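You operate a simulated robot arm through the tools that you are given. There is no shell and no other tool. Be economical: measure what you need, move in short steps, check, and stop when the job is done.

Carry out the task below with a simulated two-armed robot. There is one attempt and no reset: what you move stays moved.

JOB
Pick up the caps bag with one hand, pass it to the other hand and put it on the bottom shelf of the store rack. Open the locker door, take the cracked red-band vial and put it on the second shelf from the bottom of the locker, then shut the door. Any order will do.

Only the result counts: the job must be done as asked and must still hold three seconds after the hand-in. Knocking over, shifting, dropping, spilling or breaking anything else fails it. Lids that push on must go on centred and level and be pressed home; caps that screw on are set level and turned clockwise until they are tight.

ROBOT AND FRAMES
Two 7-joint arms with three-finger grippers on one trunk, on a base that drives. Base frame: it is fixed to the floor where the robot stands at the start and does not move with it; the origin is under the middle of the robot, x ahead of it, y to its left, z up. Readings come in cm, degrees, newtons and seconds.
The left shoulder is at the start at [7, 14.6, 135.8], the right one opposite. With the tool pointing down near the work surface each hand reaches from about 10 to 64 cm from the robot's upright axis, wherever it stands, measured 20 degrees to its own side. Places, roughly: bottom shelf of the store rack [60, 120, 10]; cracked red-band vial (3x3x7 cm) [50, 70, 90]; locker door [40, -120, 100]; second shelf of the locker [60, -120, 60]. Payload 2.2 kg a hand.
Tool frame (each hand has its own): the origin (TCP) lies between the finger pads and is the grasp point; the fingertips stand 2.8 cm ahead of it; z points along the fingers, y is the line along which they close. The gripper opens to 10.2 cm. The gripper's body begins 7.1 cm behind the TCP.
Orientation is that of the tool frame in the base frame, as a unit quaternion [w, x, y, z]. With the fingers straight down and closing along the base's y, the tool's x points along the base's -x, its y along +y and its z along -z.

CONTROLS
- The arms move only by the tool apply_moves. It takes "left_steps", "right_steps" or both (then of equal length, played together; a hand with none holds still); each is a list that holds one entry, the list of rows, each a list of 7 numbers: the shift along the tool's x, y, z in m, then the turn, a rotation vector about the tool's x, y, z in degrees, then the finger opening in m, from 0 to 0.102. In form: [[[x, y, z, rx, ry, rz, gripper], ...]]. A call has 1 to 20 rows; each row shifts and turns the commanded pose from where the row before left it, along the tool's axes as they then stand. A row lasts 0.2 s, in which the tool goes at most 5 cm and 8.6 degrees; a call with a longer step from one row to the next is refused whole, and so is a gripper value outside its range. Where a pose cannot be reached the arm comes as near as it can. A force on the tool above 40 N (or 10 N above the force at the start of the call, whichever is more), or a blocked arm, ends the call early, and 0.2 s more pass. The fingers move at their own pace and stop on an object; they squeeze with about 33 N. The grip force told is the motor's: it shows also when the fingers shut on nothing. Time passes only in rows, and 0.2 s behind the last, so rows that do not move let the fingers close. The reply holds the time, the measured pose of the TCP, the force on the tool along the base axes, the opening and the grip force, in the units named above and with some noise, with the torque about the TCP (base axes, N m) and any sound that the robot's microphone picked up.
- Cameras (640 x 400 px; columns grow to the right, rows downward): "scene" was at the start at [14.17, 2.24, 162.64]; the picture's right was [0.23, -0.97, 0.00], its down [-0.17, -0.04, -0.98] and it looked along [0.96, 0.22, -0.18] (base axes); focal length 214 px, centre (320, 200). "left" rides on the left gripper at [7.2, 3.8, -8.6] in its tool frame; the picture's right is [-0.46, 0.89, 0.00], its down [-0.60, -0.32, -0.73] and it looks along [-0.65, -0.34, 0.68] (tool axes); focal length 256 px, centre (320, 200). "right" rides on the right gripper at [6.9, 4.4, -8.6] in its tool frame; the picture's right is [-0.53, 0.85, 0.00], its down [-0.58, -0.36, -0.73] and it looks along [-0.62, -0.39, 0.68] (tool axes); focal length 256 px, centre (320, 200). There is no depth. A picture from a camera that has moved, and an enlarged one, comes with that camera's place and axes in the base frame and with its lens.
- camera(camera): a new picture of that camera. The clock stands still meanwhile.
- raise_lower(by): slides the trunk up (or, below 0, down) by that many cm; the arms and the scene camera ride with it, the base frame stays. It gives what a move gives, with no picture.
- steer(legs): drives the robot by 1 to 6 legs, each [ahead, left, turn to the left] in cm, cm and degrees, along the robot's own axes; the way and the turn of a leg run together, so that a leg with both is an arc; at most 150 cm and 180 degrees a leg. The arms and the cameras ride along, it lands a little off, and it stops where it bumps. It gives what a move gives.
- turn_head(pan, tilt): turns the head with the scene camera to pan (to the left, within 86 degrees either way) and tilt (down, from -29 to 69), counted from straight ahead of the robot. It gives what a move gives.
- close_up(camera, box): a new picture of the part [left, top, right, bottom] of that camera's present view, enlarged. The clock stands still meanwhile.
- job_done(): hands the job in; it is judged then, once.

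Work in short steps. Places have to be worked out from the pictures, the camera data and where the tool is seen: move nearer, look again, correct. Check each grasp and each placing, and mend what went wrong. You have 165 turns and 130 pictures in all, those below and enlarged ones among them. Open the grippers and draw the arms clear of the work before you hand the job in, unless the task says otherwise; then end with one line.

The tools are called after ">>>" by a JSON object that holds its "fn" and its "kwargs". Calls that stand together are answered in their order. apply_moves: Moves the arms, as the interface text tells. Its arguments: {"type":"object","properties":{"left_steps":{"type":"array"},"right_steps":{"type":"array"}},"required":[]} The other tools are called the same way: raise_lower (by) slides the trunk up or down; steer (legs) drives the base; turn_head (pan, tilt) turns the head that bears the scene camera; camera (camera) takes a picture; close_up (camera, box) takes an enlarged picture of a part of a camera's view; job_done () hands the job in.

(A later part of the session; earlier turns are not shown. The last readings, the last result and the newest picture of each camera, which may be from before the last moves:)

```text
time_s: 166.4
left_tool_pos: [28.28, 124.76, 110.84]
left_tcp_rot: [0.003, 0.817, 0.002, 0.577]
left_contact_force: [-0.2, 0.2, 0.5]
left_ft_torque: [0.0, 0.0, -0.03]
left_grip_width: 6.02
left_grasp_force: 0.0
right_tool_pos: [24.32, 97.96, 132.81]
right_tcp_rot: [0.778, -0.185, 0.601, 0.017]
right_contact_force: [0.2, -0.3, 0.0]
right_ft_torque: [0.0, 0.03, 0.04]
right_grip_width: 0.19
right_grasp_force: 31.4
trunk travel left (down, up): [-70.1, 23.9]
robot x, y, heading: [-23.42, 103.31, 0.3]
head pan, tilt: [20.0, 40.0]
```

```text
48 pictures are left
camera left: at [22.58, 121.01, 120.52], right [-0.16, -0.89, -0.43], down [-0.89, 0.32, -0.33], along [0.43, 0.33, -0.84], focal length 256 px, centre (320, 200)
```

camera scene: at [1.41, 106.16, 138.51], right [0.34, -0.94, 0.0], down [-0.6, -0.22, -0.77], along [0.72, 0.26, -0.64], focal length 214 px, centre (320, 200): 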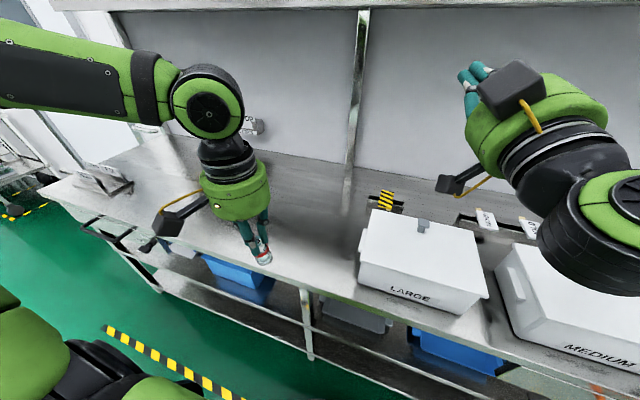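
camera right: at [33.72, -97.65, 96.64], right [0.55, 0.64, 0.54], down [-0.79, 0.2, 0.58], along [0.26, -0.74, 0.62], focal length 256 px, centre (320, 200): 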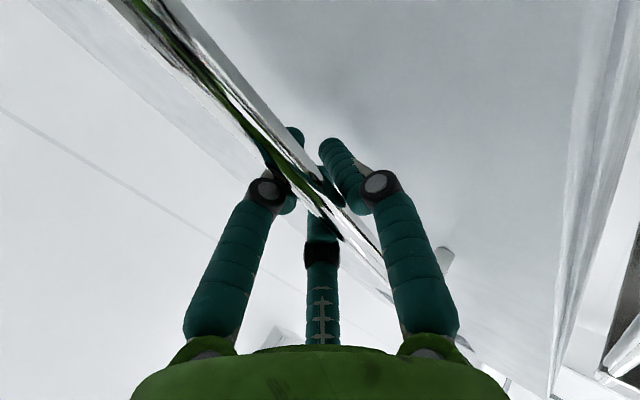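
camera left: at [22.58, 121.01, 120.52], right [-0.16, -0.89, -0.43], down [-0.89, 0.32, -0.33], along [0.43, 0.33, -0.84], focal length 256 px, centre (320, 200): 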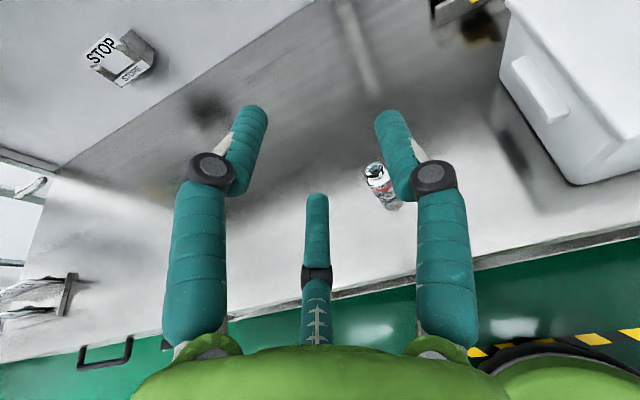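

The hand is pitched 20° below horizontal. I lower the trunk 10 cm, then the hand to z≈94.7, back at x≈26, before going forward.

>>> {"fn": "raise_lower", "kwargs": {"by": -10}}

>>> {"fn": "apply_moves", "kwargs": {"left_steps": [[[-0.007, 0, -0.019, 0, 0, 0, 0.055], [-0.028, 0, 0.01, 0, 0, 0, 0.055], [-0.028, 0, 0.01, 0, 0, 0, 0.055], [0, 0, 0, 0, 0, 0, 0.055]]]}}

>>> {"fn": "camera", "kwargs": {"camera": "left"}}

>>> {"fn": "camera", "kwargs": {"camera": "scene"}}

```text
time_s: 167.7
left_tool_pos: [28.22, 124.65, 100.74]
left_tcp_rot: [0.003, 0.817, 0.001, 0.577]
left_contact_force: [0.2, 0.7, -0.5]
left_ft_torque: [-0.02, 0.02, -0.03]
left_grip_width: 6.0
left_grasp_force: 0.1
right_tool_pos: [24.4, 97.78, 122.55]
right_tcp_rot: [0.778, -0.186, 0.6, 0.017]
right_contact_force: [-0.6, 0.8, -0.1]
right_ft_torque: [0.01, 0.0, 0.01]
right_grip_width: 0.21
right_grasp_force: 32.1
trunk travel left (down, up): [-60.1, 33.9]
robot x, y, heading: [-23.35, 103.31, -0.2]
head pan, tilt: [20.0, 40.0]
```

```text
time_s: 168.7
left_tool_pos: [26.87, 124.54, 95.0]
left_tcp_rot: [0.003, 0.817, 0.001, 0.576]
left_contact_force: [-0.8, 0.3, -0.6]
left_ft_torque: [0.01, 0.02, 0.02]
left_grip_width: 5.49
left_grasp_force: 0.0
left hand out of reach, approached as far as the arm can: row 1
right_tool_pos: [24.28, 97.8, 122.71]
right_tcp_rot: [0.778, -0.186, 0.6, 0.016]
right_contact_force: [-0.5, -0.1, -0.2]
right_ft_torque: [-0.03, 0.01, 0.01]
right_grip_width: 0.23
right_grasp_force: 31.5
trunk travel left (down, up): [-60.1, 33.9]
robot x, y, heading: [-23.69, 103.44, -0.1]
head pan, tilt: [20.0, 40.0]
```

```text
47 pictures are left
camera left: at [21.17, 120.9, 104.77], right [-0.16, -0.89, -0.43], down [-0.89, 0.32, -0.33], along [0.43, 0.33, -0.84], focal length 256 px, centre (320, 200)
```

left: 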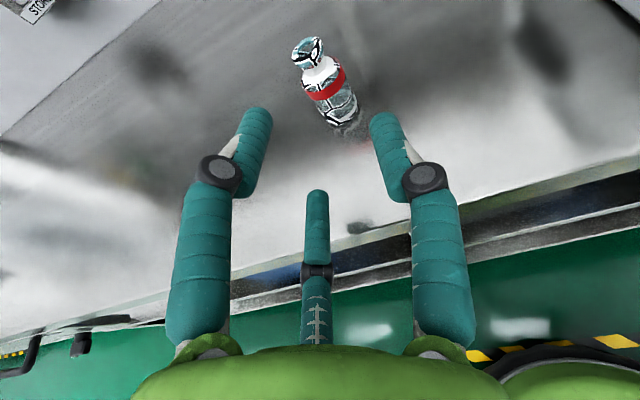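

```text
46 pictures are left
camera scene: at [-10.41, 106.24, 128.5], right [0.34, -0.94, 0.0], down [-0.6, -0.22, -0.77], along [0.72, 0.26, -0.64], focal length 214 px, centre (320, 200)
```

scene: 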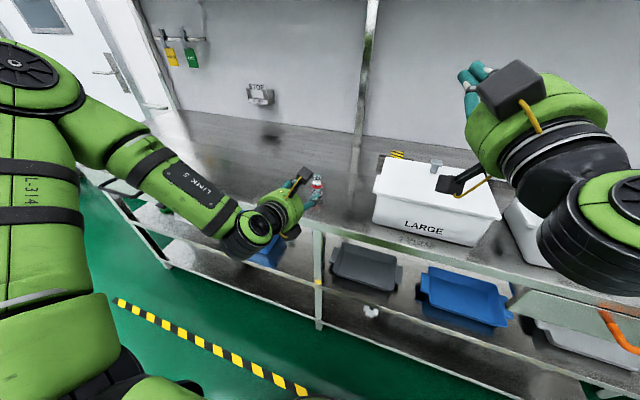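

The hand and vial are close. I zoom the scene view to fix the lateral alignment.

>>> {"fn": "close_up", "kwargs": {"camera": "scene", "box": [270, 155, 350, 225]}}

```text
5.71 times, centred on (310, 190) of scene
camera zoom: at [-10.41, 106.24, 128.5], right [0.34, -0.94, 0.0], down [-0.6, -0.22, -0.77], along [0.72, 0.26, -0.64], focal length 1226 px, centre (377, 257)
```

zoom: 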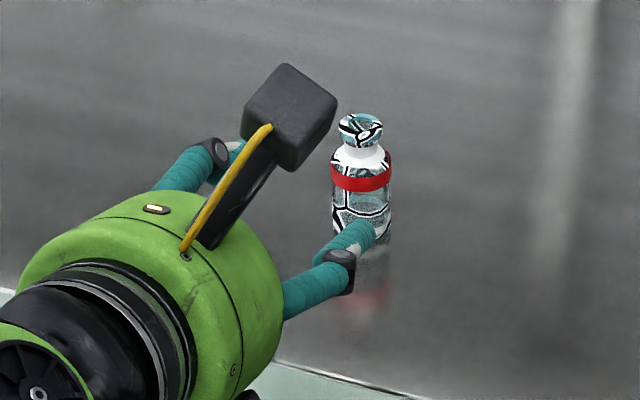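

The vial is at [34.1, 123.2]. I shift 1.3 cm right, then advance 7.2 cm horizontally around it.

>>> {"fn": "apply_moves", "kwargs": {"left_steps": [[[0, 0.013, 0, 0, 0, 0, 0.055], [0.0081, 0, 0.0226, 0, 0, 0, 0.055], [0.0081, 0, 0.0226, 0, 0, 0, 0.055], [0, 0, 0, 0, 0, 0, 0.055]]]}}

>>> {"fn": "camera", "kwargs": {"camera": "left"}}

```text
time_s: 169.7
left_tool_pos: [31.77, 123.37, 95.0]
left_tcp_rot: [0.003, 0.817, 0.001, 0.577]
left_contact_force: [-1.1, 0.1, 0.3]
left_ft_torque: [-0.01, -0.02, 0.01]
left_grip_width: 5.48
left_grasp_force: 0.0
right_tool_pos: [24.31, 97.78, 122.58]
right_tcp_rot: [0.778, -0.186, 0.6, 0.016]
right_contact_force: [-0.2, -0.2, 0.2]
right_ft_torque: [0.03, -0.01, 0.01]
right_grip_width: 0.24
right_grasp_force: 31.3
trunk travel left (down, up): [-60.1, 33.9]
robot x, y, heading: [-23.46, 103.19, -0.1]
head pan, tilt: [20.0, 40.0]
```

```text
44 pictures are left
camera left: at [26.16, 119.56, 104.77], right [-0.16, -0.89, -0.43], down [-0.89, 0.32, -0.33], along [0.43, 0.33, -0.84], focal length 256 px, centre (320, 200)
```

left: 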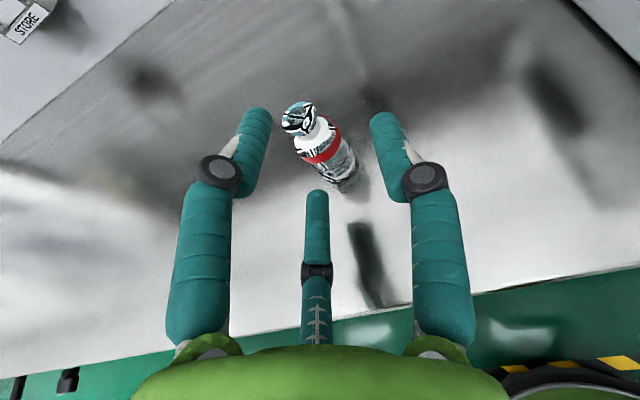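

The vial sits between the fingers. I advance 2.2 cm more and close.

>>> {"fn": "apply_moves", "kwargs": {"left_steps": [[[0.0037, 0, 0.0104, 0, 0, 0, 0.055], [0.0037, 0, 0.0104, 0, 0, 0, 0.055], [0, 0, 0, 0, 0, 0, 0.045], [0, 0, 0, 0, 0, 0, 0.035], [0, 0, 0, 0, 0, 0, 0.025], [0, 0, 0, 0, 0, 0, 0.01], [0, 0, 0, 0, 0, 0, 0.0], [0, 0, 0, 0, 0, 0, 0.0]]]}}

>>> {"fn": "camera", "kwargs": {"camera": "left"}}

>>> {"fn": "close_up", "kwargs": {"camera": "scene", "box": [270, 155, 350, 225]}}

```text
time_s: 171.5
left_tool_pos: [34.07, 123.49, 94.93]
left_tcp_rot: [0.004, 0.817, 0.0, 0.577]
left_contact_force: [0.5, -0.3, 0.7]
left_ft_torque: [-0.02, 0.02, 0.02]
left_grip_width: 0.2
left_grasp_force: 31.1
right_tool_pos: [24.4, 97.75, 122.64]
right_tcp_rot: [0.778, -0.186, 0.6, 0.016]
right_contact_force: [0.0, 0.6, -0.1]
right_ft_torque: [-0.01, -0.06, 0.0]
right_grip_width: 0.21
right_grasp_force: 31.8
trunk travel left (down, up): [-60.1, 33.9]
robot x, y, heading: [-23.47, 102.98, 0.1]
head pan, tilt: [20.0, 40.0]
```

```text
43 pictures are left
camera left: at [28.37, 119.62, 104.64], right [-0.16, -0.89, -0.43], down [-0.89, 0.32, -0.33], along [0.43, 0.33, -0.84], focal length 256 px, centre (320, 200)
```

left: 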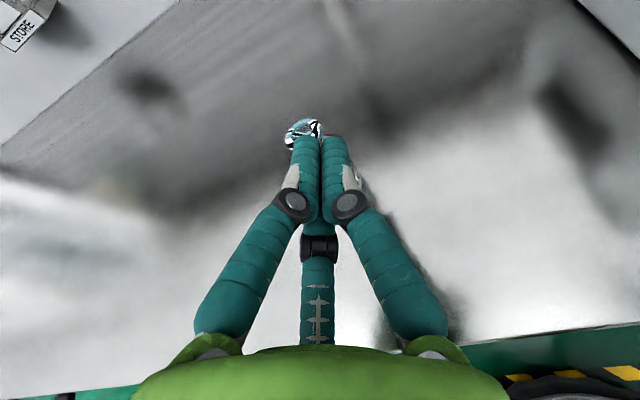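

```text
5.71 times, centred on (310, 190) of scene
camera zoom: at [-10.34, 106.26, 128.49], right [0.34, -0.94, 0.0], down [-0.6, -0.22, -0.77], along [0.72, 0.26, -0.64], focal length 1226 px, centre (377, 257)
```

zoom: 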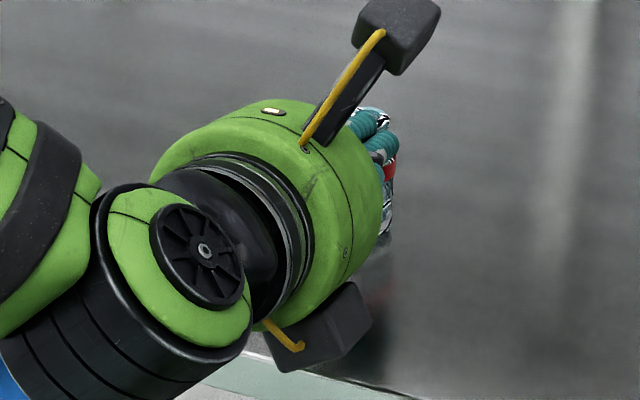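

The fingers closed in front of the vial (it still stands just beyond them). I open, back off 4 cm and look.

>>> {"fn": "apply_moves", "kwargs": {"left_steps": [[[-0.0034, 0, -0.0094, 0, 0, 0, 0.0], [-0.01, 0, -0.0283, 0, 0, 0, 0.0], [0, 0, 0, 0, 0, 0, 0.06], [0, 0, 0, 0, 0, 0, 0.06]]]}}

>>> {"fn": "camera", "kwargs": {"camera": "left"}}

>>> {"fn": "close_up", "kwargs": {"camera": "scene", "box": [270, 155, 350, 225]}}

```text
time_s: 172.5
left_tool_pos: [30.07, 123.75, 94.94]
left_tcp_rot: [0.003, 0.817, 0.001, 0.576]
left_contact_force: [0.2, -0.1, -0.2]
left_ft_torque: [0.04, 0.03, 0.02]
left_grip_width: 6.0
left_grasp_force: 0.0
right_tool_pos: [24.43, 97.86, 122.56]
right_tcp_rot: [0.778, -0.185, 0.6, 0.016]
right_contact_force: [0.1, -0.1, 0.5]
right_ft_torque: [0.0, -0.01, 0.03]
right_grip_width: 0.22
right_grasp_force: 30.9
trunk travel left (down, up): [-60.1, 33.9]
robot x, y, heading: [-23.58, 102.99, -0.0]
head pan, tilt: [20.0, 40.0]
```

```text
41 pictures are left
camera left: at [24.42, 119.87, 104.77], right [-0.16, -0.89, -0.43], down [-0.89, 0.32, -0.33], along [0.43, 0.33, -0.84], focal length 256 px, centre (320, 200)
```

left: 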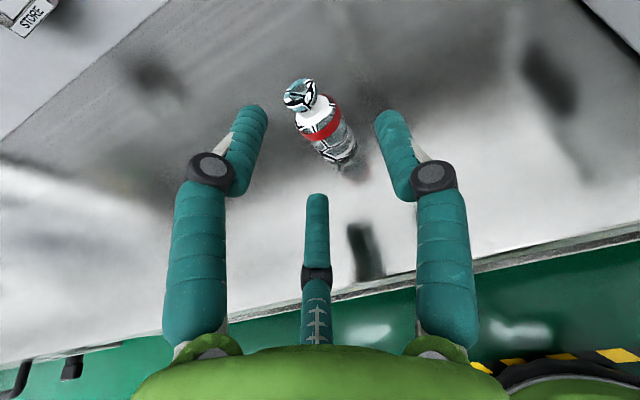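

```text
5.71 times, centred on (310, 190) of scene
camera zoom: at [-10.35, 106.26, 128.49], right [0.34, -0.94, 0.0], down [-0.6, -0.22, -0.77], along [0.72, 0.26, -0.64], focal length 1226 px, centre (377, 257)
```

zoom: 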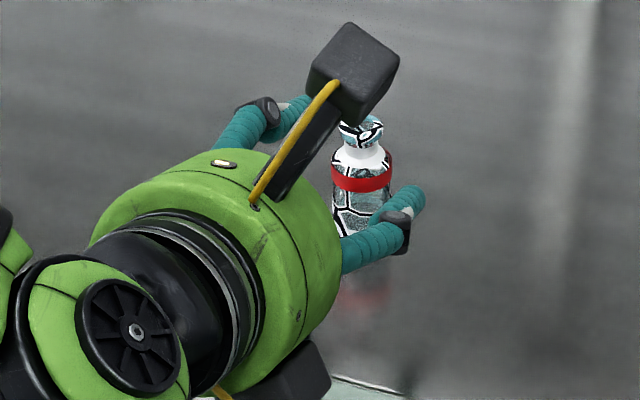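

The vial has not moved, and both views agree if the bench is at z≈88: vial at [36.3, 124.2], top z 95 — so I was closing just at its top. I pitch to 25°, lower to z≈92.7 and advance.

>>> {"fn": "apply_moves", "kwargs": {"left_steps": [[[0, -0.005, 0, 0, -5, 0, 0.052], [-0.0204, 0, 0.0095, 0, 0, 0, 0.052], [0.0085, 0, 0.0181, 0, 0, 0, 0.052], [0.0085, 0, 0.0181, 0, 0, 0, 0.052], [0, 0, 0, 0, 0, 0, 0.052]]]}}

>>> {"fn": "camera", "kwargs": {"camera": "left"}}

```text
time_s: 173.7
left_tool_pos: [34.07, 124.04, 92.89]
left_tcp_rot: [0.003, 0.842, 0.001, 0.54]
left_contact_force: [0.9, 0.5, -0.7]
left_ft_torque: [0.01, -0.01, 0.01]
left_grip_width: 5.18
left_grasp_force: 0.1
right_tool_pos: [24.38, 97.86, 122.58]
right_tcp_rot: [0.778, -0.185, 0.6, 0.016]
right_contact_force: [-0.4, 0.2, -0.4]
right_ft_torque: [0.02, -0.02, 0.03]
right_grip_width: 0.24
right_grasp_force: 31.8
trunk travel left (down, up): [-60.1, 33.9]
robot x, y, heading: [-23.5, 103.1, -0.1]
head pan, tilt: [20.0, 40.0]
```

```text
39 pictures are left
camera left: at [29.23, 120.22, 103.03], right [-0.2, -0.89, -0.42], down [-0.92, 0.32, -0.25], along [0.35, 0.33, -0.88], focal length 256 px, centre (320, 200)
```

left: 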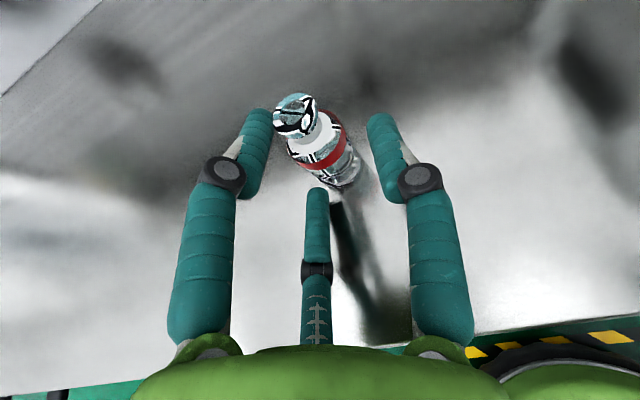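

This fits: the vial body is centred 2 cm ahead. I advance 2 cm and close.

>>> {"fn": "apply_moves", "kwargs": {"left_steps": [[[0.0042, 0, 0.009, 0, 0, 0, 0.052], [0.0047, 0, 0.01, 0, 0, 0, 0.052], [0, 0, 0, 0, 0, 0, 0.042], [0, 0, 0, 0, 0, 0, 0.034], [0, 0, 0, 0, 0, 0, 0.028], [0, 0, 0, 0, 0, 0, 0.02], [0, 0, 0, 0, 0, 0, 0.0], [0, 0, 0, 0, 0, 0, 0.0]]]}}

>>> {"fn": "camera", "kwargs": {"camera": "left"}}

```text
time_s: 175.5
left_tool_pos: [36.3, 123.93, 92.81]
left_tcp_rot: [0.003, 0.841, 0.001, 0.54]
left_contact_force: [0.0, -0.3, 0.6]
left_ft_torque: [0.01, 0.0, 0.04]
left_grip_width: 3.48
left_grasp_force: 32.9
right_tool_pos: [24.37, 97.82, 122.64]
right_tcp_rot: [0.778, -0.185, 0.601, 0.016]
right_contact_force: [-0.1, 0.3, -0.5]
right_ft_torque: [0.02, -0.02, -0.06]
right_grip_width: 0.23
right_grasp_force: 31.8
trunk travel left (down, up): [-60.1, 33.9]
robot x, y, heading: [-23.24, 102.84, -0.2]
head pan, tilt: [20.0, 40.0]
```

```text
38 pictures are left
camera left: at [31.47, 120.16, 103.01], right [-0.2, -0.89, -0.42], down [-0.92, 0.32, -0.25], along [0.35, 0.33, -0.88], focal length 256 px, centre (320, 200)
```

left: 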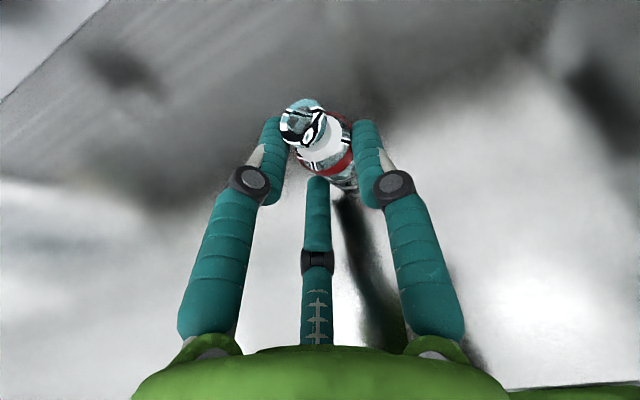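

Gripped at 3.5 cm on the body. I lift 6 cm straight up and check.

>>> {"fn": "apply_moves", "kwargs": {"left_steps": [[[0.009, 0, -0.0042, 0, 0, 0, 0.0], [0.018, 0, -0.0085, 0, 0, 0, 0.0], [0.0272, 0, -0.0127, 0, 0, 0, 0.0], [0, 0, 0, 0, 0, 0, 0.0]]]}}

>>> {"fn": "close_up", "kwargs": {"camera": "scene", "box": [270, 135, 370, 225]}}

```text
time_s: 176.5
left_tool_pos: [36.03, 123.95, 99.06]
left_tcp_rot: [0.004, 0.842, 0.001, 0.539]
left_contact_force: [-0.4, 0.6, 0.7]
left_ft_torque: [0.03, 0.01, -0.01]
left_grip_width: 3.42
left_grasp_force: 33.6
right_tool_pos: [24.42, 97.85, 122.77]
right_tcp_rot: [0.778, -0.185, 0.6, 0.016]
right_contact_force: [0.2, -0.7, 0.4]
right_ft_torque: [0.01, -0.01, 0.01]
right_grip_width: 0.2
right_grasp_force: 31.9
trunk travel left (down, up): [-60.1, 33.9]
robot x, y, heading: [-23.82, 103.28, -0.2]
head pan, tilt: [20.0, 40.0]
```

```text
4.44 times, centred on (320, 180) of scene
camera zoom: at [-10.26, 106.28, 128.48], right [0.34, -0.94, 0.0], down [-0.6, -0.22, -0.77], along [0.72, 0.26, -0.64], focal length 953 px, centre (320, 289)
```

zoom: 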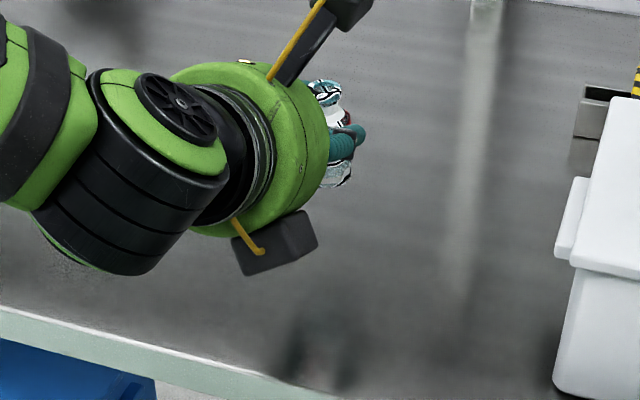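

The vial is now held upright, but with the left arm at the locker its elbow would hit the rack; the right arm fits better there. I set the vial back down at the same spot, release, and withdraw the left hand.

>>> {"fn": "apply_moves", "kwargs": {"left_steps": [[[-0.02, 0, 0.0093, 0, 0, 0, 0.0], [-0.02, 0, 0.0093, 0, 0, 0, 0.0], [-0.0158, 0, 0.0074, 0, 0, 0, 0.0], [0, 0, 0, 0, 0, 0, 0.0], [0, 0, 0, 0, 0, 0, 0.036], [0, 0, 0, 0, 0, 0, 0.04], [0, 0, 0, 0, 0, 0, 0.052], [0, 0, 0, 0, 0, 0, 0.052], [-0.0085, 0, -0.0181, 0, 0, 0, 0.052], [-0.0127, 0, -0.0272, 0, 0, 0, 0.052], [-0.0127, 0, -0.0272, 0, 0, 0, 0.052], [0, 0, 0, 0, 0, 0, 0.052]]]}}

>>> {"fn": "close_up", "kwargs": {"camera": "scene", "box": [270, 135, 370, 225]}}

```text
time_s: 179.1
left_tool_pos: [28.26, 124.03, 92.51]
left_tcp_rot: [0.003, 0.842, 0.001, 0.539]
left_contact_force: [-0.8, -0.6, -0.1]
left_ft_torque: [0.03, 0.02, 0.01]
left_grip_width: 5.21
left_grasp_force: 0.0
right_tool_pos: [24.41, 97.83, 122.51]
right_tcp_rot: [0.778, -0.186, 0.6, 0.017]
right_contact_force: [0.3, 1.1, -0.4]
right_ft_torque: [0.0, -0.01, 0.01]
right_grip_width: 0.21
right_grasp_force: 31.5
trunk travel left (down, up): [-60.1, 33.9]
robot x, y, heading: [-23.4, 103.07, -0.1]
head pan, tilt: [20.0, 40.0]
```

```text
4.44 times, centred on (320, 180) of scene
camera zoom: at [-10.29, 106.25, 128.48], right [0.34, -0.94, 0.0], down [-0.6, -0.22, -0.77], along [0.72, 0.26, -0.64], focal length 953 px, centre (320, 289)
```

zoom: 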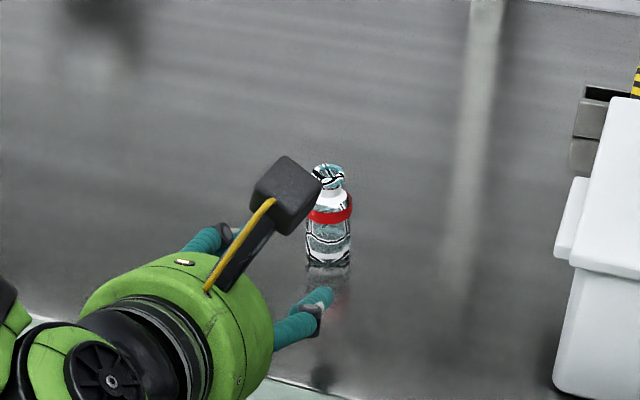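

The vial stands well at about [36.6, 123.8]. I raise and un-pitch the left hand to a compact pose, and meanwhile set the right hand to the same 25° pitch.

>>> {"fn": "apply_moves", "kwargs": {"left_steps": [[[0.034, 0, -0.0159, 0, 0, 0, 0.05], [0.034, 0, -0.0159, 0, 0, 0, 0.05], [0.034, 0, -0.0159, 0, 0, 0, 0.03], [0.034, 0, -0.0159, 0, 0, 0, 0.0], [0, 0, 0, 0, -8.1, 0, 0.0], [0, 0, 0, 0, -8.1, 0, 0.0], [0, 0, 0, 0, -8.1, 0, 0.0], [0, 0, 0, 0, -8.1, 0, 0.0], [0, 0, 0, 0, -8.1, 0, 0.0], [0, 0, 0, 0, -8.1, 0, 0.0], [0, 0, 0, 0, -8.1, 0, 0.0], [0, 0, 0, 0, -8.1, 0, 0.0], [-0.04, 0, 0, 0, 0, 0, 0.0], [-0.04, 0, 0, 0, 0, 0, 0.0], [-0.04, 0, 0, 0, 0, 0, 0.0], [-0.04, 0, 0, 0, 0, 0, 0.0], [-0.04, 0, 0, 0, 0, 0, 0.0], [0, 0, 0, 0, 0, 0, 0.0]]], "right_steps": [[[0, 0, 0, 2.2, 6.55, 2.9, 0.05], [0, 0, 0, 2.2, 6.55, 2.9, 0.05], [0, 0, 0, 2.2, 6.55, 2.9, 0.05], [0, 0, 0, 2.2, 6.55, 2.9, 0.05], [0, 0, 0, 2.2, 6.55, 2.9, 0.05], [0, 0, 0, 2.2, 6.55, 2.9, 0.05], [0, 0, 0, 0, 0, 0, 0.05], [0, 0, 0, 0, 0, 0, 0.05], [0, 0, 0, 0, 0, 0, 0.05], [0, 0, 0, 0, 0, 0, 0.05], [0, 0, 0, 0, 0, 0, 0.05], [0, 0, 0, 0, 0, 0, 0.05], [0, 0, 0, 0, 0, 0, 0.05], [0, 0, 0, 0, 0, 0, 0.05], [0, 0, 0, 0, 0, 0, 0.05], [0, 0, 0, 0, 0, 0, 0.05], [0, 0, 0, 0, 0, 0, 0.05], [0, 0, 0, 0, 0, 0, 0.05]]]}}

```text
time_s: 182.9
left_tool_pos: [8.22, 124.01, 107.33]
left_tcp_rot: [0.003, 1.0, -0.001, 0.004]
left_contact_force: [0.6, 0.2, 0.3]
left_ft_torque: [0.02, 0.0, 0.0]
left_grip_width: 0.21
left_grasp_force: 31.6
right_tool_pos: [24.48, 97.88, 122.69]
right_tcp_rot: [0.536, -0.002, 0.844, 0.002]
right_contact_force: [-0.4, -0.6, 0.6]
right_ft_torque: [-0.02, 0.02, -0.02]
right_grip_width: 5.03
right_grasp_force: 0.0
trunk travel left (down, up): [-60.1, 33.9]
robot x, y, heading: [-23.04, 103.26, -0.0]
head pan, tilt: [20.0, 40.0]
```

Now I strafe left 33 cm and bring the right hand down in front of the vial.

>>> {"fn": "steer", "kwargs": {"legs": [[0, 33, 0]]}}

>>> {"fn": "apply_moves", "kwargs": {"right_steps": [[[0.034, -0.009, 0.0159, 0, 0, 0, 0.052], [0.034, -0.009, 0.0159, 0, 0, 0, 0.052], [0.034, -0.009, 0.0159, 0, 0, 0, 0.052], [0.034, -0.009, 0.0159, 0, 0, 0, 0.052], [0.034, -0.009, 0.0159, 0, 0, 0, 0.052], [0.034, -0.009, 0.0159, 0, 0, 0, 0.052], [0.034, -0.009, 0.0159, 0, 0, 0, 0.052], [0, 0, 0, 0, 0, 0, 0.052]]]}}

>>> {"fn": "turn_head", "kwargs": {"pan": -15, "tilt": 40}}

>>> {"fn": "close_up", "kwargs": {"camera": "scene", "box": [200, 100, 440, 250]}}

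```text
time_s: 185.1
left_tool_pos: [8.47, 156.83, 107.48]
left_tcp_rot: [0.002, 1.0, -0.005, 0.006]
left_contact_force: [-0.2, 0.3, -0.2]
left_ft_torque: [-0.03, -0.02, 0.04]
left_grip_width: 0.23
left_grasp_force: 31.1
right_tool_pos: [24.56, 130.52, 122.64]
right_tcp_rot: [0.537, 0.003, 0.844, -0.001]
right_contact_force: [-0.5, 0.2, -0.6]
right_ft_torque: [-0.04, -0.03, 0.0]
right_grip_width: 4.98
right_grasp_force: 0.1
trunk travel left (down, up): [-60.1, 33.9]
robot x, y, heading: [-23.23, 136.07, -0.7]
head pan, tilt: [20.0, 40.0]
```

```text
time_s: 186.9
left_tool_pos: [8.41, 156.83, 107.4]
left_tcp_rot: [0.003, 1.0, -0.005, 0.004]
left_contact_force: [-1.0, 0.9, -0.9]
left_ft_torque: [-0.01, -0.02, -0.02]
left_grip_width: 0.22
left_grasp_force: 31.4
right_tool_pos: [24.37, 124.41, 96.46]
right_tcp_rot: [0.537, 0.003, 0.844, -0.001]
right_contact_force: [0.1, 0.8, 0.1]
right_ft_torque: [-0.01, 0.02, -0.04]
right_grip_width: 5.19
right_grasp_force: 0.0
trunk travel left (down, up): [-60.1, 33.9]
robot x, y, heading: [-23.17, 136.18, -0.8]
head pan, tilt: [20.0, 40.0]
```

```text
time_s: 187.9
left_tool_pos: [8.43, 156.99, 107.28]
left_tcp_rot: [0.003, 1.0, -0.005, 0.005]
left_contact_force: [-0.5, 0.2, -1.1]
left_ft_torque: [0.0, 0.02, 0.01]
left_grip_width: 0.21
left_grasp_force: 31.0
right_tool_pos: [24.36, 124.34, 96.29]
right_tcp_rot: [0.536, 0.002, 0.844, -0.001]
right_contact_force: [-0.6, 0.0, -0.2]
right_ft_torque: [0.03, 0.01, 0.0]
right_grip_width: 5.18
right_grasp_force: 0.0
trunk travel left (down, up): [-60.1, 33.9]
robot x, y, heading: [-23.21, 136.39, -0.3]
head pan, tilt: [-15.0, 40.0]
```

```text
2.67 times, centred on (320, 175) of scene
camera zoom: at [-9.97, 134.14, 128.49], right [-0.27, -0.96, 0.0], down [-0.62, 0.17, -0.77], along [0.74, -0.2, -0.64], focal length 572 px, centre (320, 267)
```

zoom: 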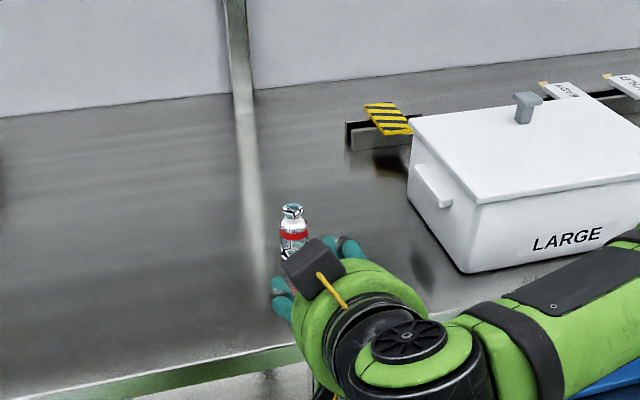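

Vial about [37, 124.2], the right hand is in line with it. I lower to z≈92.8 and advance to x≈33, then look.

>>> {"fn": "apply_moves", "kwargs": {"right_steps": [[[0.0317, 0, 0.0148, 0, 0, 0, 0.052], [-0.0127, 0, 0.0272, 0, 0, 0, 0.052], [-0.0127, 0, 0.0272, 0, 0, 0, 0.052], [-0.011, 0, 0.0236, 0, 0, 0, 0.052], [0, 0, 0, 0, 0, 0, 0.052]]]}}

>>> {"fn": "camera", "kwargs": {"camera": "right"}}

>>> {"fn": "close_up", "kwargs": {"camera": "scene", "box": [270, 150, 350, 220]}}

```text
time_s: 189.1
left_tool_pos: [8.45, 156.88, 107.41]
left_tcp_rot: [0.004, 1.0, -0.005, 0.005]
left_contact_force: [0.7, -0.1, -0.5]
left_ft_torque: [0.0, -0.01, 0.0]
left_grip_width: 0.21
left_grasp_force: 31.5
right_tool_pos: [33.13, 124.23, 92.95]
right_tcp_rot: [0.536, 0.003, 0.844, -0.002]
right_contact_force: [0.2, -0.2, -0.2]
right_ft_torque: [0.0, -0.03, 0.0]
right_grip_width: 5.22
right_grasp_force: 0.0
trunk travel left (down, up): [-60.1, 33.9]
robot x, y, heading: [-23.06, 136.52, -0.4]
head pan, tilt: [-15.0, 40.0]
```

```text
34 pictures are left
camera right: at [22.3, 128.64, 90.4], right [0.23, 0.84, 0.48], down [-0.42, -0.36, 0.83], along [0.88, -0.4, 0.27], focal length 256 px, centre (320, 200)
```

right: 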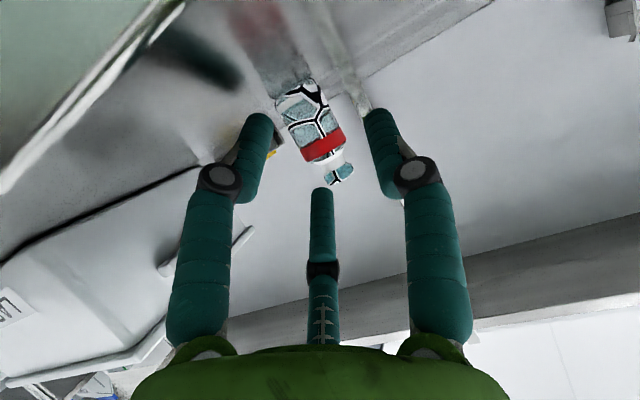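

```text
5.71 times, centred on (310, 185) of scene
camera zoom: at [-10.01, 134.13, 128.49], right [-0.27, -0.96, 0.0], down [-0.62, 0.17, -0.77], along [0.74, -0.2, -0.64], focal length 1226 px, centre (377, 286)
```

zoom: 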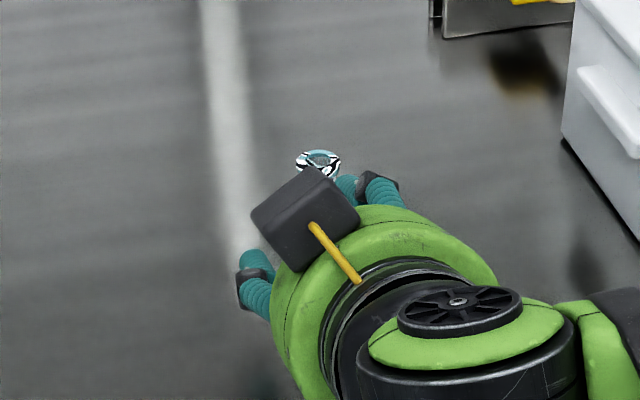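

It lines up within 0.5 cm. I shift 0.4 cm right, advance 3.9 cm and close.

>>> {"fn": "apply_moves", "kwargs": {"right_steps": [[[-0.0055, -0.004, 0.0118, 0, 0, 0, 0.052], [-0.0055, 0, 0.0118, 0, 0, 0, 0.052], [-0.0055, 0, 0.0118, 0, 0, 0, 0.052], [0, 0, 0, 0, 0, 0, 0.045], [0, 0, 0, 0, 0, 0, 0.036], [0, 0, 0, 0, 0, 0, 0.028], [0, 0, 0, 0, 0, 0, 0.02], [0, 0, 0, 0, 0, 0, 0.0], [0, 0, 0, 0, 0, 0, 0.0]]]}}

>>> {"fn": "camera", "kwargs": {"camera": "right"}}

```text
time_s: 191.1
left_tool_pos: [8.52, 156.85, 107.25]
left_tcp_rot: [0.004, 1.0, -0.005, 0.006]
left_contact_force: [0.0, 0.8, -0.6]
left_ft_torque: [-0.02, -0.01, -0.01]
left_grip_width: 0.2
left_grasp_force: 31.7
right_tool_pos: [36.85, 123.88, 92.79]
right_tcp_rot: [0.537, 0.002, 0.844, 0.0]
right_contact_force: [0.8, 0.2, 0.0]
right_ft_torque: [0.01, 0.0, 0.0]
right_grip_width: 0.21
right_grasp_force: 32.1
trunk travel left (down, up): [-60.1, 33.9]
robot x, y, heading: [-23.04, 136.11, -0.5]
head pan, tilt: [-15.0, 40.0]
```

```text
32 pictures are left
camera right: at [26.27, 128.29, 90.38], right [0.23, 0.84, 0.48], down [-0.42, -0.36, 0.83], along [0.88, -0.4, 0.27], focal length 256 px, centre (320, 200)
```

right: 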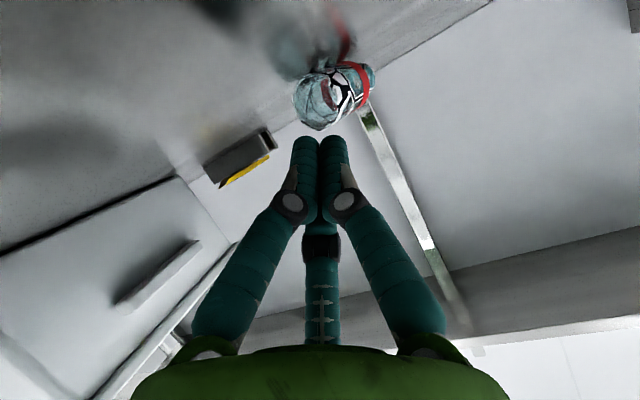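

The vial was squeezed out and now lies on its side ahead of the fingers. I back the right hand off and look.

>>> {"fn": "apply_moves", "kwargs": {"right_steps": [[[0.0127, 0, -0.0272, 0, 0, 0, 0.0], [0.0127, 0, -0.0272, 0, 0, 0, 0.0], [0.0127, 0, -0.0272, 0, 0, 0, 0.0], [-0.034, 0, -0.0159, 0, 0, 0, 0.0], [-0.034, 0, -0.0159, 0, 0, 0, 0.0], [-0.034, 0, -0.0159, 0, 0, 0, 0.0], [-0.034, 0, -0.0159, 0, 0, 0, 0.0], [0, -0.03, 0, 0, 0, 0, 0.0], [0, -0.03, 0, 0, 0, 0, 0.0], [0, -0.03, 0, 0, 0, 0, 0.0], [0, 0, 0, 0, 0, 0, 0.0]]]}}

>>> {"fn": "close_up", "kwargs": {"camera": "scene", "box": [230, 110, 350, 210]}}

```text
time_s: 193.5
left_tool_pos: [8.43, 156.98, 107.46]
left_tcp_rot: [0.003, 1.0, -0.006, 0.004]
left_contact_force: [0.4, 0.2, -0.2]
left_ft_torque: [-0.05, 0.03, 0.03]
left_grip_width: 0.2
left_grasp_force: 31.6
right_tool_pos: [27.86, 115.09, 107.8]
right_tcp_rot: [0.537, 0.002, 0.844, -0.001]
right_contact_force: [-0.6, -0.8, -0.9]
right_ft_torque: [-0.01, -0.01, -0.01]
right_grip_width: 0.22
right_grasp_force: 31.2
trunk travel left (down, up): [-60.1, 33.9]
robot x, y, heading: [-23.3, 136.29, -0.3]
head pan, tilt: [-15.0, 40.0]
```

```text
4.00 times, centred on (290, 160) of scene
camera zoom: at [-9.93, 134.18, 128.49], right [-0.27, -0.96, 0.0], down [-0.62, 0.17, -0.77], along [0.74, -0.2, -0.64], focal length 858 px, centre (440, 360)
```

zoom: 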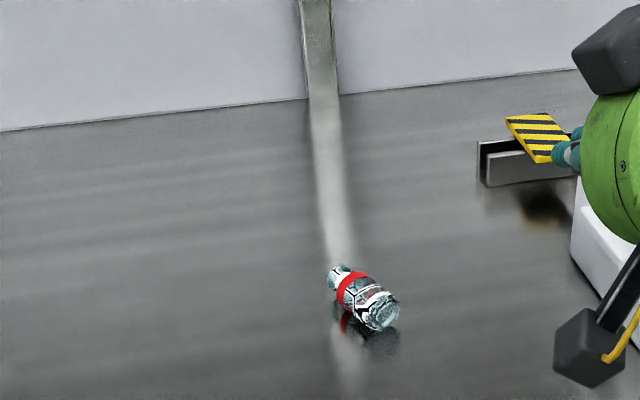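

The vial lies at base [42.2,124.7] → cap [47.5,127] (unbroken). That helps: gripping it across from above and then pitching the hand forward will set it upright. I turn the right hand straight down with 23° yaw.

>>> {"fn": "apply_moves", "kwargs": {"right_steps": [[[0, 0, 0, 0, 8.1, 0, 0.06], [0, 0, 0, 0, 8.1, 0, 0.06], [0, 0, 0, 0, 8.1, 0, 0.06], [0, 0, 0, 0, 8.1, 0, 0.06], [0, 0, 0, 0, 8.1, 0, 0.06], [0, 0, 0, 0, 8.1, 0, 0.06], [0, 0, 0, 0, 8.1, 0, 0.06], [0, 0, 0, 0, 8.3, 0, 0.06], [0, 0, 0, 0, 0, -7.7, 0.06], [0, 0, 0, 0, 0, -7.7, 0.06], [0, 0, 0, 0, 0, -7.7, 0.06], [0, 0, 0, 0, 0, 0, 0.06]]]}}

>>> {"fn": "steer", "kwargs": {"legs": [[0, 6.5, 0], [17.5, 0, 0]]}}

>>> {"fn": "camera", "kwargs": {"camera": "right"}}

```text
time_s: 196.1
left_tool_pos: [8.48, 156.94, 107.35]
left_tcp_rot: [0.004, 1.0, -0.004, 0.005]
left_contact_force: [0.1, -0.4, -0.2]
left_ft_torque: [-0.02, 0.01, 0.01]
left_grip_width: 0.22
left_grasp_force: 30.9
right_tool_pos: [27.91, 114.94, 108.01]
right_tcp_rot: [0.0, -0.199, 0.98, 0.001]
right_contact_force: [0.8, 0.0, 0.4]
right_ft_torque: [0.03, 0.0, -0.04]
right_grip_width: 6.0
right_grasp_force: 0.0
trunk travel left (down, up): [-60.1, 33.9]
robot x, y, heading: [-23.3, 136.43, -0.2]
head pan, tilt: [-15.0, 40.0]
```

```text
time_s: 198.2
left_tool_pos: [25.79, 163.22, 107.41]
left_tcp_rot: [0.003, 1.0, -0.006, 0.005]
left_contact_force: [-0.4, -0.7, 0.0]
left_ft_torque: [0.0, 0.01, 0.0]
left_grip_width: 0.21
left_grasp_force: 31.6
right_tool_pos: [45.21, 121.12, 107.89]
right_tcp_rot: [0.0, -0.197, 0.98, 0.0]
right_contact_force: [0.6, -0.1, -0.4]
right_ft_torque: [-0.01, -0.03, 0.02]
right_grip_width: 6.01
right_grasp_force: 0.0
trunk travel left (down, up): [-60.1, 33.9]
robot x, y, heading: [-5.93, 142.31, -0.6]
head pan, tilt: [-15.0, 40.0]
```

```text
30 pictures are left
camera right: at [37.17, 122.49, 116.69], right [0.17, 0.99, 0.0], down [0.67, -0.11, 0.73], along [0.72, -0.12, -0.68], focal length 256 px, centre (320, 200)
```

right: 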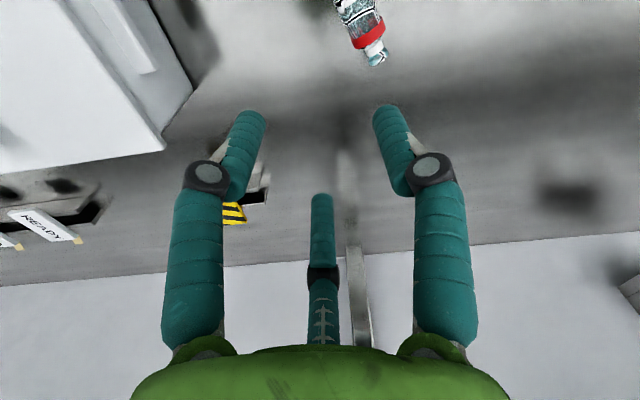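

The vial's band is at [44.8,125.5], axis azimuth ≈25°. I move above it and lower to z≈97 for a check.

>>> {"fn": "apply_moves", "kwargs": {"right_steps": [[[-0.0055, 0.021, 0, 0, 0, 0, 0.06], [-0.0055, 0.021, 0, 0, 0, -2, 0.06], [0, 0, 0.04, 0, 0, 0, 0.06], [0, 0, 0.04, 0, 0, 0, 0.06], [0, 0, 0.025, 0, 0, 0, 0.06], [0, 0, 0, 0, 0, 0, 0.06]]]}}

>>> {"fn": "camera", "kwargs": {"camera": "right"}}

```text
time_s: 199.6
left_tool_pos: [25.74, 163.19, 107.37]
left_tcp_rot: [0.003, 1.0, -0.006, 0.005]
left_contact_force: [0.3, 0.2, -0.3]
left_ft_torque: [-0.02, -0.04, 0.01]
left_grip_width: 0.21
left_grasp_force: 31.3
right_tool_pos: [44.64, 125.58, 97.19]
right_tcp_rot: [-0.001, -0.213, 0.977, 0.0]
right_contact_force: [-0.2, 1.1, 1.1]
right_ft_torque: [-0.02, -0.01, 0.03]
right_grip_width: 5.97
right_grasp_force: 0.1
trunk travel left (down, up): [-60.1, 33.9]
robot x, y, heading: [-6.09, 142.96, -0.8]
head pan, tilt: [-15.0, 40.0]
```

```text
29 pictures are left
camera right: at [36.59, 126.62, 105.92], right [0.13, 0.99, 0.0], down [0.68, -0.09, 0.73], along [0.72, -0.1, -0.68], focal length 256 px, centre (320, 200)
```

right: 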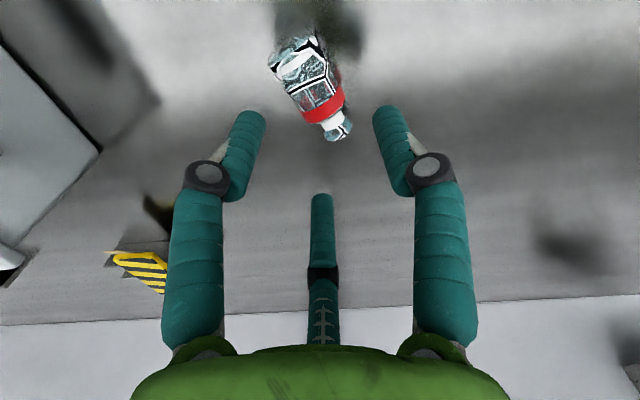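

Well aligned, and the grasp point is right under the TCP. I descend to z≈91.4 and close.

>>> {"fn": "apply_moves", "kwargs": {"right_steps": [[[0, 0, 0.025, 0, 0, 0, 0.06], [0, 0, 0.02, 0, 0, 0, 0.06], [0, 0, 0.013, 0, 0, 0, 0.06], [0, 0, 0, 0, 0, 0, 0.045], [0, 0, 0, 0, 0, 0, 0.036], [0, 0, 0, 0, 0, 0, 0.028], [0, 0, 0, 0, 0, 0, 0.01], [0, 0, 0, 0, 0, 0, 0.0], [0, 0, 0, 0, 0, 0, 0.0]]]}}

>>> {"fn": "camera", "kwargs": {"camera": "right"}}

```text
time_s: 201.6
left_tool_pos: [25.79, 163.06, 107.35]
left_tcp_rot: [0.003, 1.0, -0.005, 0.005]
left_contact_force: [0.1, 0.3, 0.7]
left_ft_torque: [0.01, 0.03, 0.0]
left_grip_width: 0.22
left_grasp_force: 30.8
right_tool_pos: [44.36, 125.44, 91.44]
right_tcp_rot: [0.001, -0.214, 0.977, 0.0]
right_contact_force: [-0.5, 1.3, 0.6]
right_ft_torque: [-0.01, -0.01, 0.0]
right_grip_width: 3.65
right_grasp_force: 33.5
trunk travel left (down, up): [-60.1, 33.9]
robot x, y, heading: [-5.89, 142.57, -0.4]
head pan, tilt: [-15.0, 40.0]
```

```text
28 pictures are left
camera right: at [36.4, 126.43, 100.2], right [0.13, 0.99, 0.0], down [0.68, -0.09, 0.73], along [0.72, -0.1, -0.68], focal length 256 px, centre (320, 200)
```

right: 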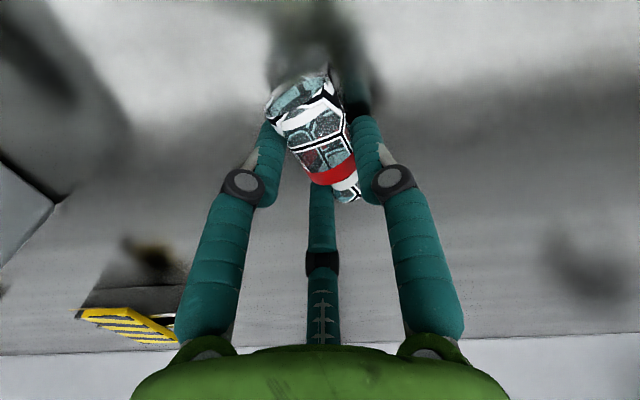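

Firm grip (3.65 cm). I lift 15 cm, back the base off 20 cm, and check the hold in the same step of readings.

>>> {"fn": "apply_moves", "kwargs": {"right_steps": [[[0, 0, -0.02, 0, 0, 0, 0.0], [0, 0, -0.04, 0, 0, 0, 0.0], [0, 0, -0.04, 0, 0, 0, 0.0], [0, 0, -0.04, 0, 0, 0, 0.0], [0, 0, -0.02, 0, 0, 0, 0.0], [0, 0, 0, 0, 0, 0, 0.0]]]}}

>>> {"fn": "steer", "kwargs": {"legs": [[-26, 0, 0]]}}

>>> {"fn": "apply_moves", "kwargs": {"right_steps": [[[0, 0, 0, 0, 0, 8.3, 0.0], [0, 0, 0, 0, 0, 8.3, 0.0], [0, 0, 0, 0, 0, 8, 0.0], [0, 0, 0, 0, -8.2, 0, 0.0], [0, 0, 0, 0, -8.2, 0, 0.0], [0, 0, 0, 0, -8.2, 0, 0.0], [0, 0, 0, 0, -8.2, 0, 0.0], [0, 0, 0, 0, -8.2, 0, 0.0], [0, 0, 0, 0, -8.2, 0, 0.0], [0, 0, 0, 0, -8.2, 0, 0.0], [0, 0, 0, 0, -8.2, 0, 0.0], [0, 0, 0, 0, -8.2, 0, 0.0], [0, 0, 0, 0, -8.2, 0, 0.0], [0, 0, 0, 0, 0, 0, 0.0]]]}}

>>> {"fn": "camera", "kwargs": {"camera": "scene"}}

```text
time_s: 203.0
left_tool_pos: [25.87, 163.06, 107.22]
left_tcp_rot: [0.004, 1.0, -0.005, 0.005]
left_contact_force: [-0.9, 0.7, -0.7]
left_ft_torque: [-0.01, -0.02, -0.01]
left_grip_width: 0.21
left_grasp_force: 31.5
right_tool_pos: [44.57, 125.81, 107.84]
right_tcp_rot: [0.0, -0.216, 0.976, 0.001]
right_contact_force: [0.7, -0.8, 0.0]
right_ft_torque: [-0.03, 0.0, 0.03]
right_grip_width: 3.62
right_grasp_force: 33.1
trunk travel left (down, up): [-60.1, 33.9]
robot x, y, heading: [-5.95, 142.86, -0.6]
head pan, tilt: [-15.0, 40.0]
```

```text
time_s: 204.8
left_tool_pos: [0.21, 163.37, 107.49]
left_tcp_rot: [0.004, 1.0, -0.003, 0.005]
left_contact_force: [0.2, -0.7, 0.5]
left_ft_torque: [0.0, -0.02, -0.03]
left_grip_width: 0.22
left_grasp_force: 30.9
right_tool_pos: [19.23, 126.2, 107.73]
right_tcp_rot: [-0.001, -0.215, 0.977, 0.001]
right_contact_force: [0.0, 0.3, 0.6]
right_ft_torque: [0.02, 0.0, -0.02]
right_grip_width: 3.6
right_grasp_force: 33.1
trunk travel left (down, up): [-60.1, 33.9]
robot x, y, heading: [-31.3, 142.32, -0.0]
head pan, tilt: [-15.0, 40.0]
```

```text
time_s: 207.8
left_tool_pos: [0.33, 163.4, 107.37]
left_tcp_rot: [0.003, 1.0, -0.003, 0.005]
left_contact_force: [0.1, -1.0, -0.1]
left_ft_torque: [0.03, 0.0, -0.01]
left_grip_width: 0.2
left_grasp_force: 31.8
right_tool_pos: [19.37, 126.08, 107.81]
right_tcp_rot: [0.656, -0.001, 0.755, 0.002]
right_contact_force: [-0.1, -0.1, -0.3]
right_ft_torque: [-0.01, 0.02, 0.0]
right_grip_width: 3.61
right_grasp_force: 33.2
trunk travel left (down, up): [-60.1, 33.9]
robot x, y, heading: [-31.17, 142.76, -0.2]
head pan, tilt: [-15.0, 40.0]
```

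```text
27 pictures are left
camera scene: at [-18.09, 140.64, 128.49], right [-0.27, -0.96, 0.0], down [-0.62, 0.17, -0.77], along [0.74, -0.2, -0.64], focal length 214 px, centre (320, 200)
```

scene: 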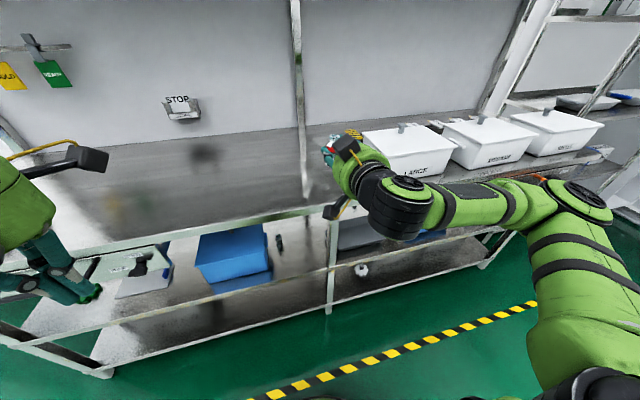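

The vial is held upright by the right hand, 8° short. I level it the rest, tuck the left hand in, and drive toward the locker.

>>> {"fn": "apply_moves", "kwargs": {"right_steps": [[[0, 0, 0, 0, -4, 0, 0.0], [0, 0, 0, 0, -4, 0, 0.0], [0, 0, 0, 0, 0, 0, 0.0]]], "left_steps": [[[-0.04, 0.025, 0, 0, 0, 0, 0.0], [-0.04, 0.025, 0, 0, 0, 0, 0.0], [0, 0, 0, 0, 0, 0, 0.0]]]}}

>>> {"fn": "steer", "kwargs": {"legs": [[0, -100, 0], [0, -82, 0]]}}

>>> {"fn": "raise_lower", "kwargs": {"by": -34}}

>>> {"fn": "close_up", "kwargs": {"camera": "scene", "box": [260, 90, 420, 230]}}

```text
time_s: 208.6
left_tool_pos: [-7.62, 158.92, 106.91]
left_tcp_rot: [0.004, 1.0, -0.003, 0.004]
left_contact_force: [-0.3, 0.1, -1.2]
left_ft_torque: [-0.02, 0.0, 0.04]
left_grip_width: 0.23
left_grasp_force: 31.8
right_tool_pos: [19.39, 126.16, 107.87]
right_tcp_rot: [0.655, -0.003, 0.756, 0.003]
right_contact_force: [0.5, -0.5, -1.0]
right_ft_torque: [0.0, 0.0, -0.01]
right_grip_width: 3.58
right_grasp_force: 33.0
right hand out of reach, approached as far as the arm can: row 1, 2
trunk travel left (down, up): [-60.1, 33.9]
robot x, y, heading: [-31.15, 142.48, -0.4]
head pan, tilt: [-15.0, 40.0]
```

```text
time_s: 217.5
left_tool_pos: [-8.11, -17.55, 106.96]
left_tcp_rot: [0.003, 1.0, 0.004, 0.005]
left_contact_force: [0.2, -0.7, 0.2]
left_ft_torque: [-0.02, -0.03, -0.02]
left_grip_width: 0.2
left_grasp_force: 31.5
right_tool_pos: [19.21, -49.62, 107.95]
right_tcp_rot: [0.655, -0.009, 0.755, 0.008]
right_contact_force: [-0.1, -0.3, -0.3]
right_ft_torque: [-0.02, -0.05, -0.03]
right_grip_width: 3.5
right_grasp_force: 33.2
trunk travel left (down, up): [-60.1, 33.9]
robot x, y, heading: [-31.84, -34.16, 0.8]
head pan, tilt: [-15.0, 40.0]
```

```text
time_s: 220.9
left_tool_pos: [-8.15, -17.56, 72.98]
left_tcp_rot: [0.004, 1.0, 0.005, 0.005]
left_contact_force: [0.1, 0.0, -0.2]
left_ft_torque: [0.0, -0.01, -0.01]
left_grip_width: 0.18
left_grasp_force: 31.5
right_tool_pos: [19.33, -49.73, 73.86]
right_tcp_rot: [0.655, -0.008, 0.755, 0.007]
right_contact_force: [0.6, 0.4, -0.7]
right_ft_torque: [0.01, 0.03, 0.03]
right_grip_width: 3.65
right_grasp_force: 32.5
trunk travel left (down, up): [-26.1, 67.9]
robot x, y, heading: [-31.68, -33.66, 0.6]
head pan, tilt: [-15.0, 40.0]
```

```text
2.86 times, centred on (340, 160) of scene
camera zoom: at [-18.3, -35.91, 94.49], right [-0.25, -0.97, 0.0], down [-0.62, 0.16, -0.77], along [0.74, -0.19, -0.64], focal length 613 px, centre (263, 314)
```

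zoom: 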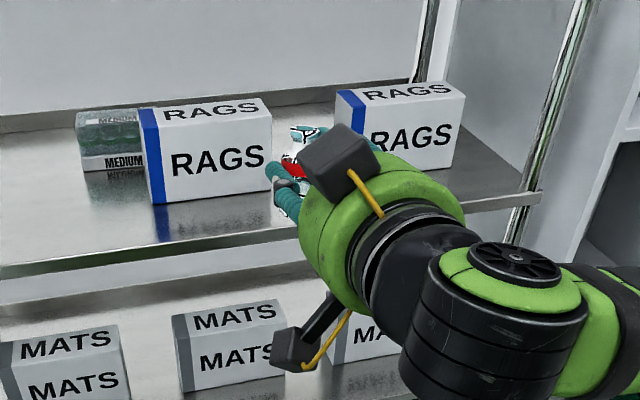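

The vial is upright in the right hand. I drive to about (−12,−55), turn right 40°, then close in to (−5,−66).

>>> {"fn": "steer", "kwargs": {"legs": [[20, -21, 0], [0, 0, -40.6], [12.4, -3.9, 0]]}}

>>> {"fn": "turn_head", "kwargs": {"pan": -12, "tilt": 22}}

>>> {"fn": "camera", "kwargs": {"camera": "scene"}}

```text
time_s: 225.6
left_tool_pos: [24.21, -67.99, 73.0]
left_tcp_rot: [0.004, 0.942, -0.334, 0.004]
left_contact_force: [0.7, -1.1, 0.2]
left_ft_torque: [-0.02, 0.03, 0.02]
left_grip_width: 0.21
left_grasp_force: 31.1
right_tool_pos: [24.64, -110.54, 73.74]
right_tcp_rot: [0.619, 0.249, 0.713, -0.215]
right_contact_force: [-0.2, 0.3, 0.5]
right_ft_torque: [-0.02, 0.0, 0.0]
right_grip_width: 3.71
right_grasp_force: 32.9
trunk travel left (down, up): [-26.1, 67.9]
robot x, y, heading: [-4.42, -65.68, -38.9]
head pan, tilt: [-15.0, 40.0]
```

```text
time_s: 226.4
left_tool_pos: [24.07, -68.22, 72.95]
left_tcp_rot: [0.005, 0.942, -0.335, 0.003]
left_contact_force: [1.1, 0.4, 0.8]
left_ft_torque: [-0.04, 0.02, -0.01]
left_grip_width: 0.24
left_grasp_force: 31.0
right_tool_pos: [24.73, -110.33, 73.82]
right_tcp_rot: [0.619, 0.249, 0.713, -0.216]
right_contact_force: [-0.2, 0.1, -0.3]
right_ft_torque: [-0.04, 0.01, -0.03]
right_grip_width: 3.77
right_grasp_force: 32.9
trunk travel left (down, up): [-26.1, 67.9]
robot x, y, heading: [-4.58, -65.76, -39.2]
head pan, tilt: [-12.0, 22.0]
```

```text
25 pictures are left
camera scene: at [5.35, -75.98, 97.3], right [-0.78, -0.63, 0.0], down [-0.24, 0.29, -0.93], along [0.58, -0.72, -0.38], focal length 214 px, centre (320, 200)
```

scene: 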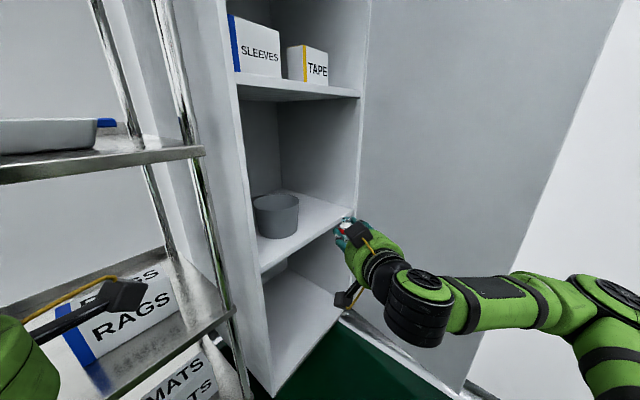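

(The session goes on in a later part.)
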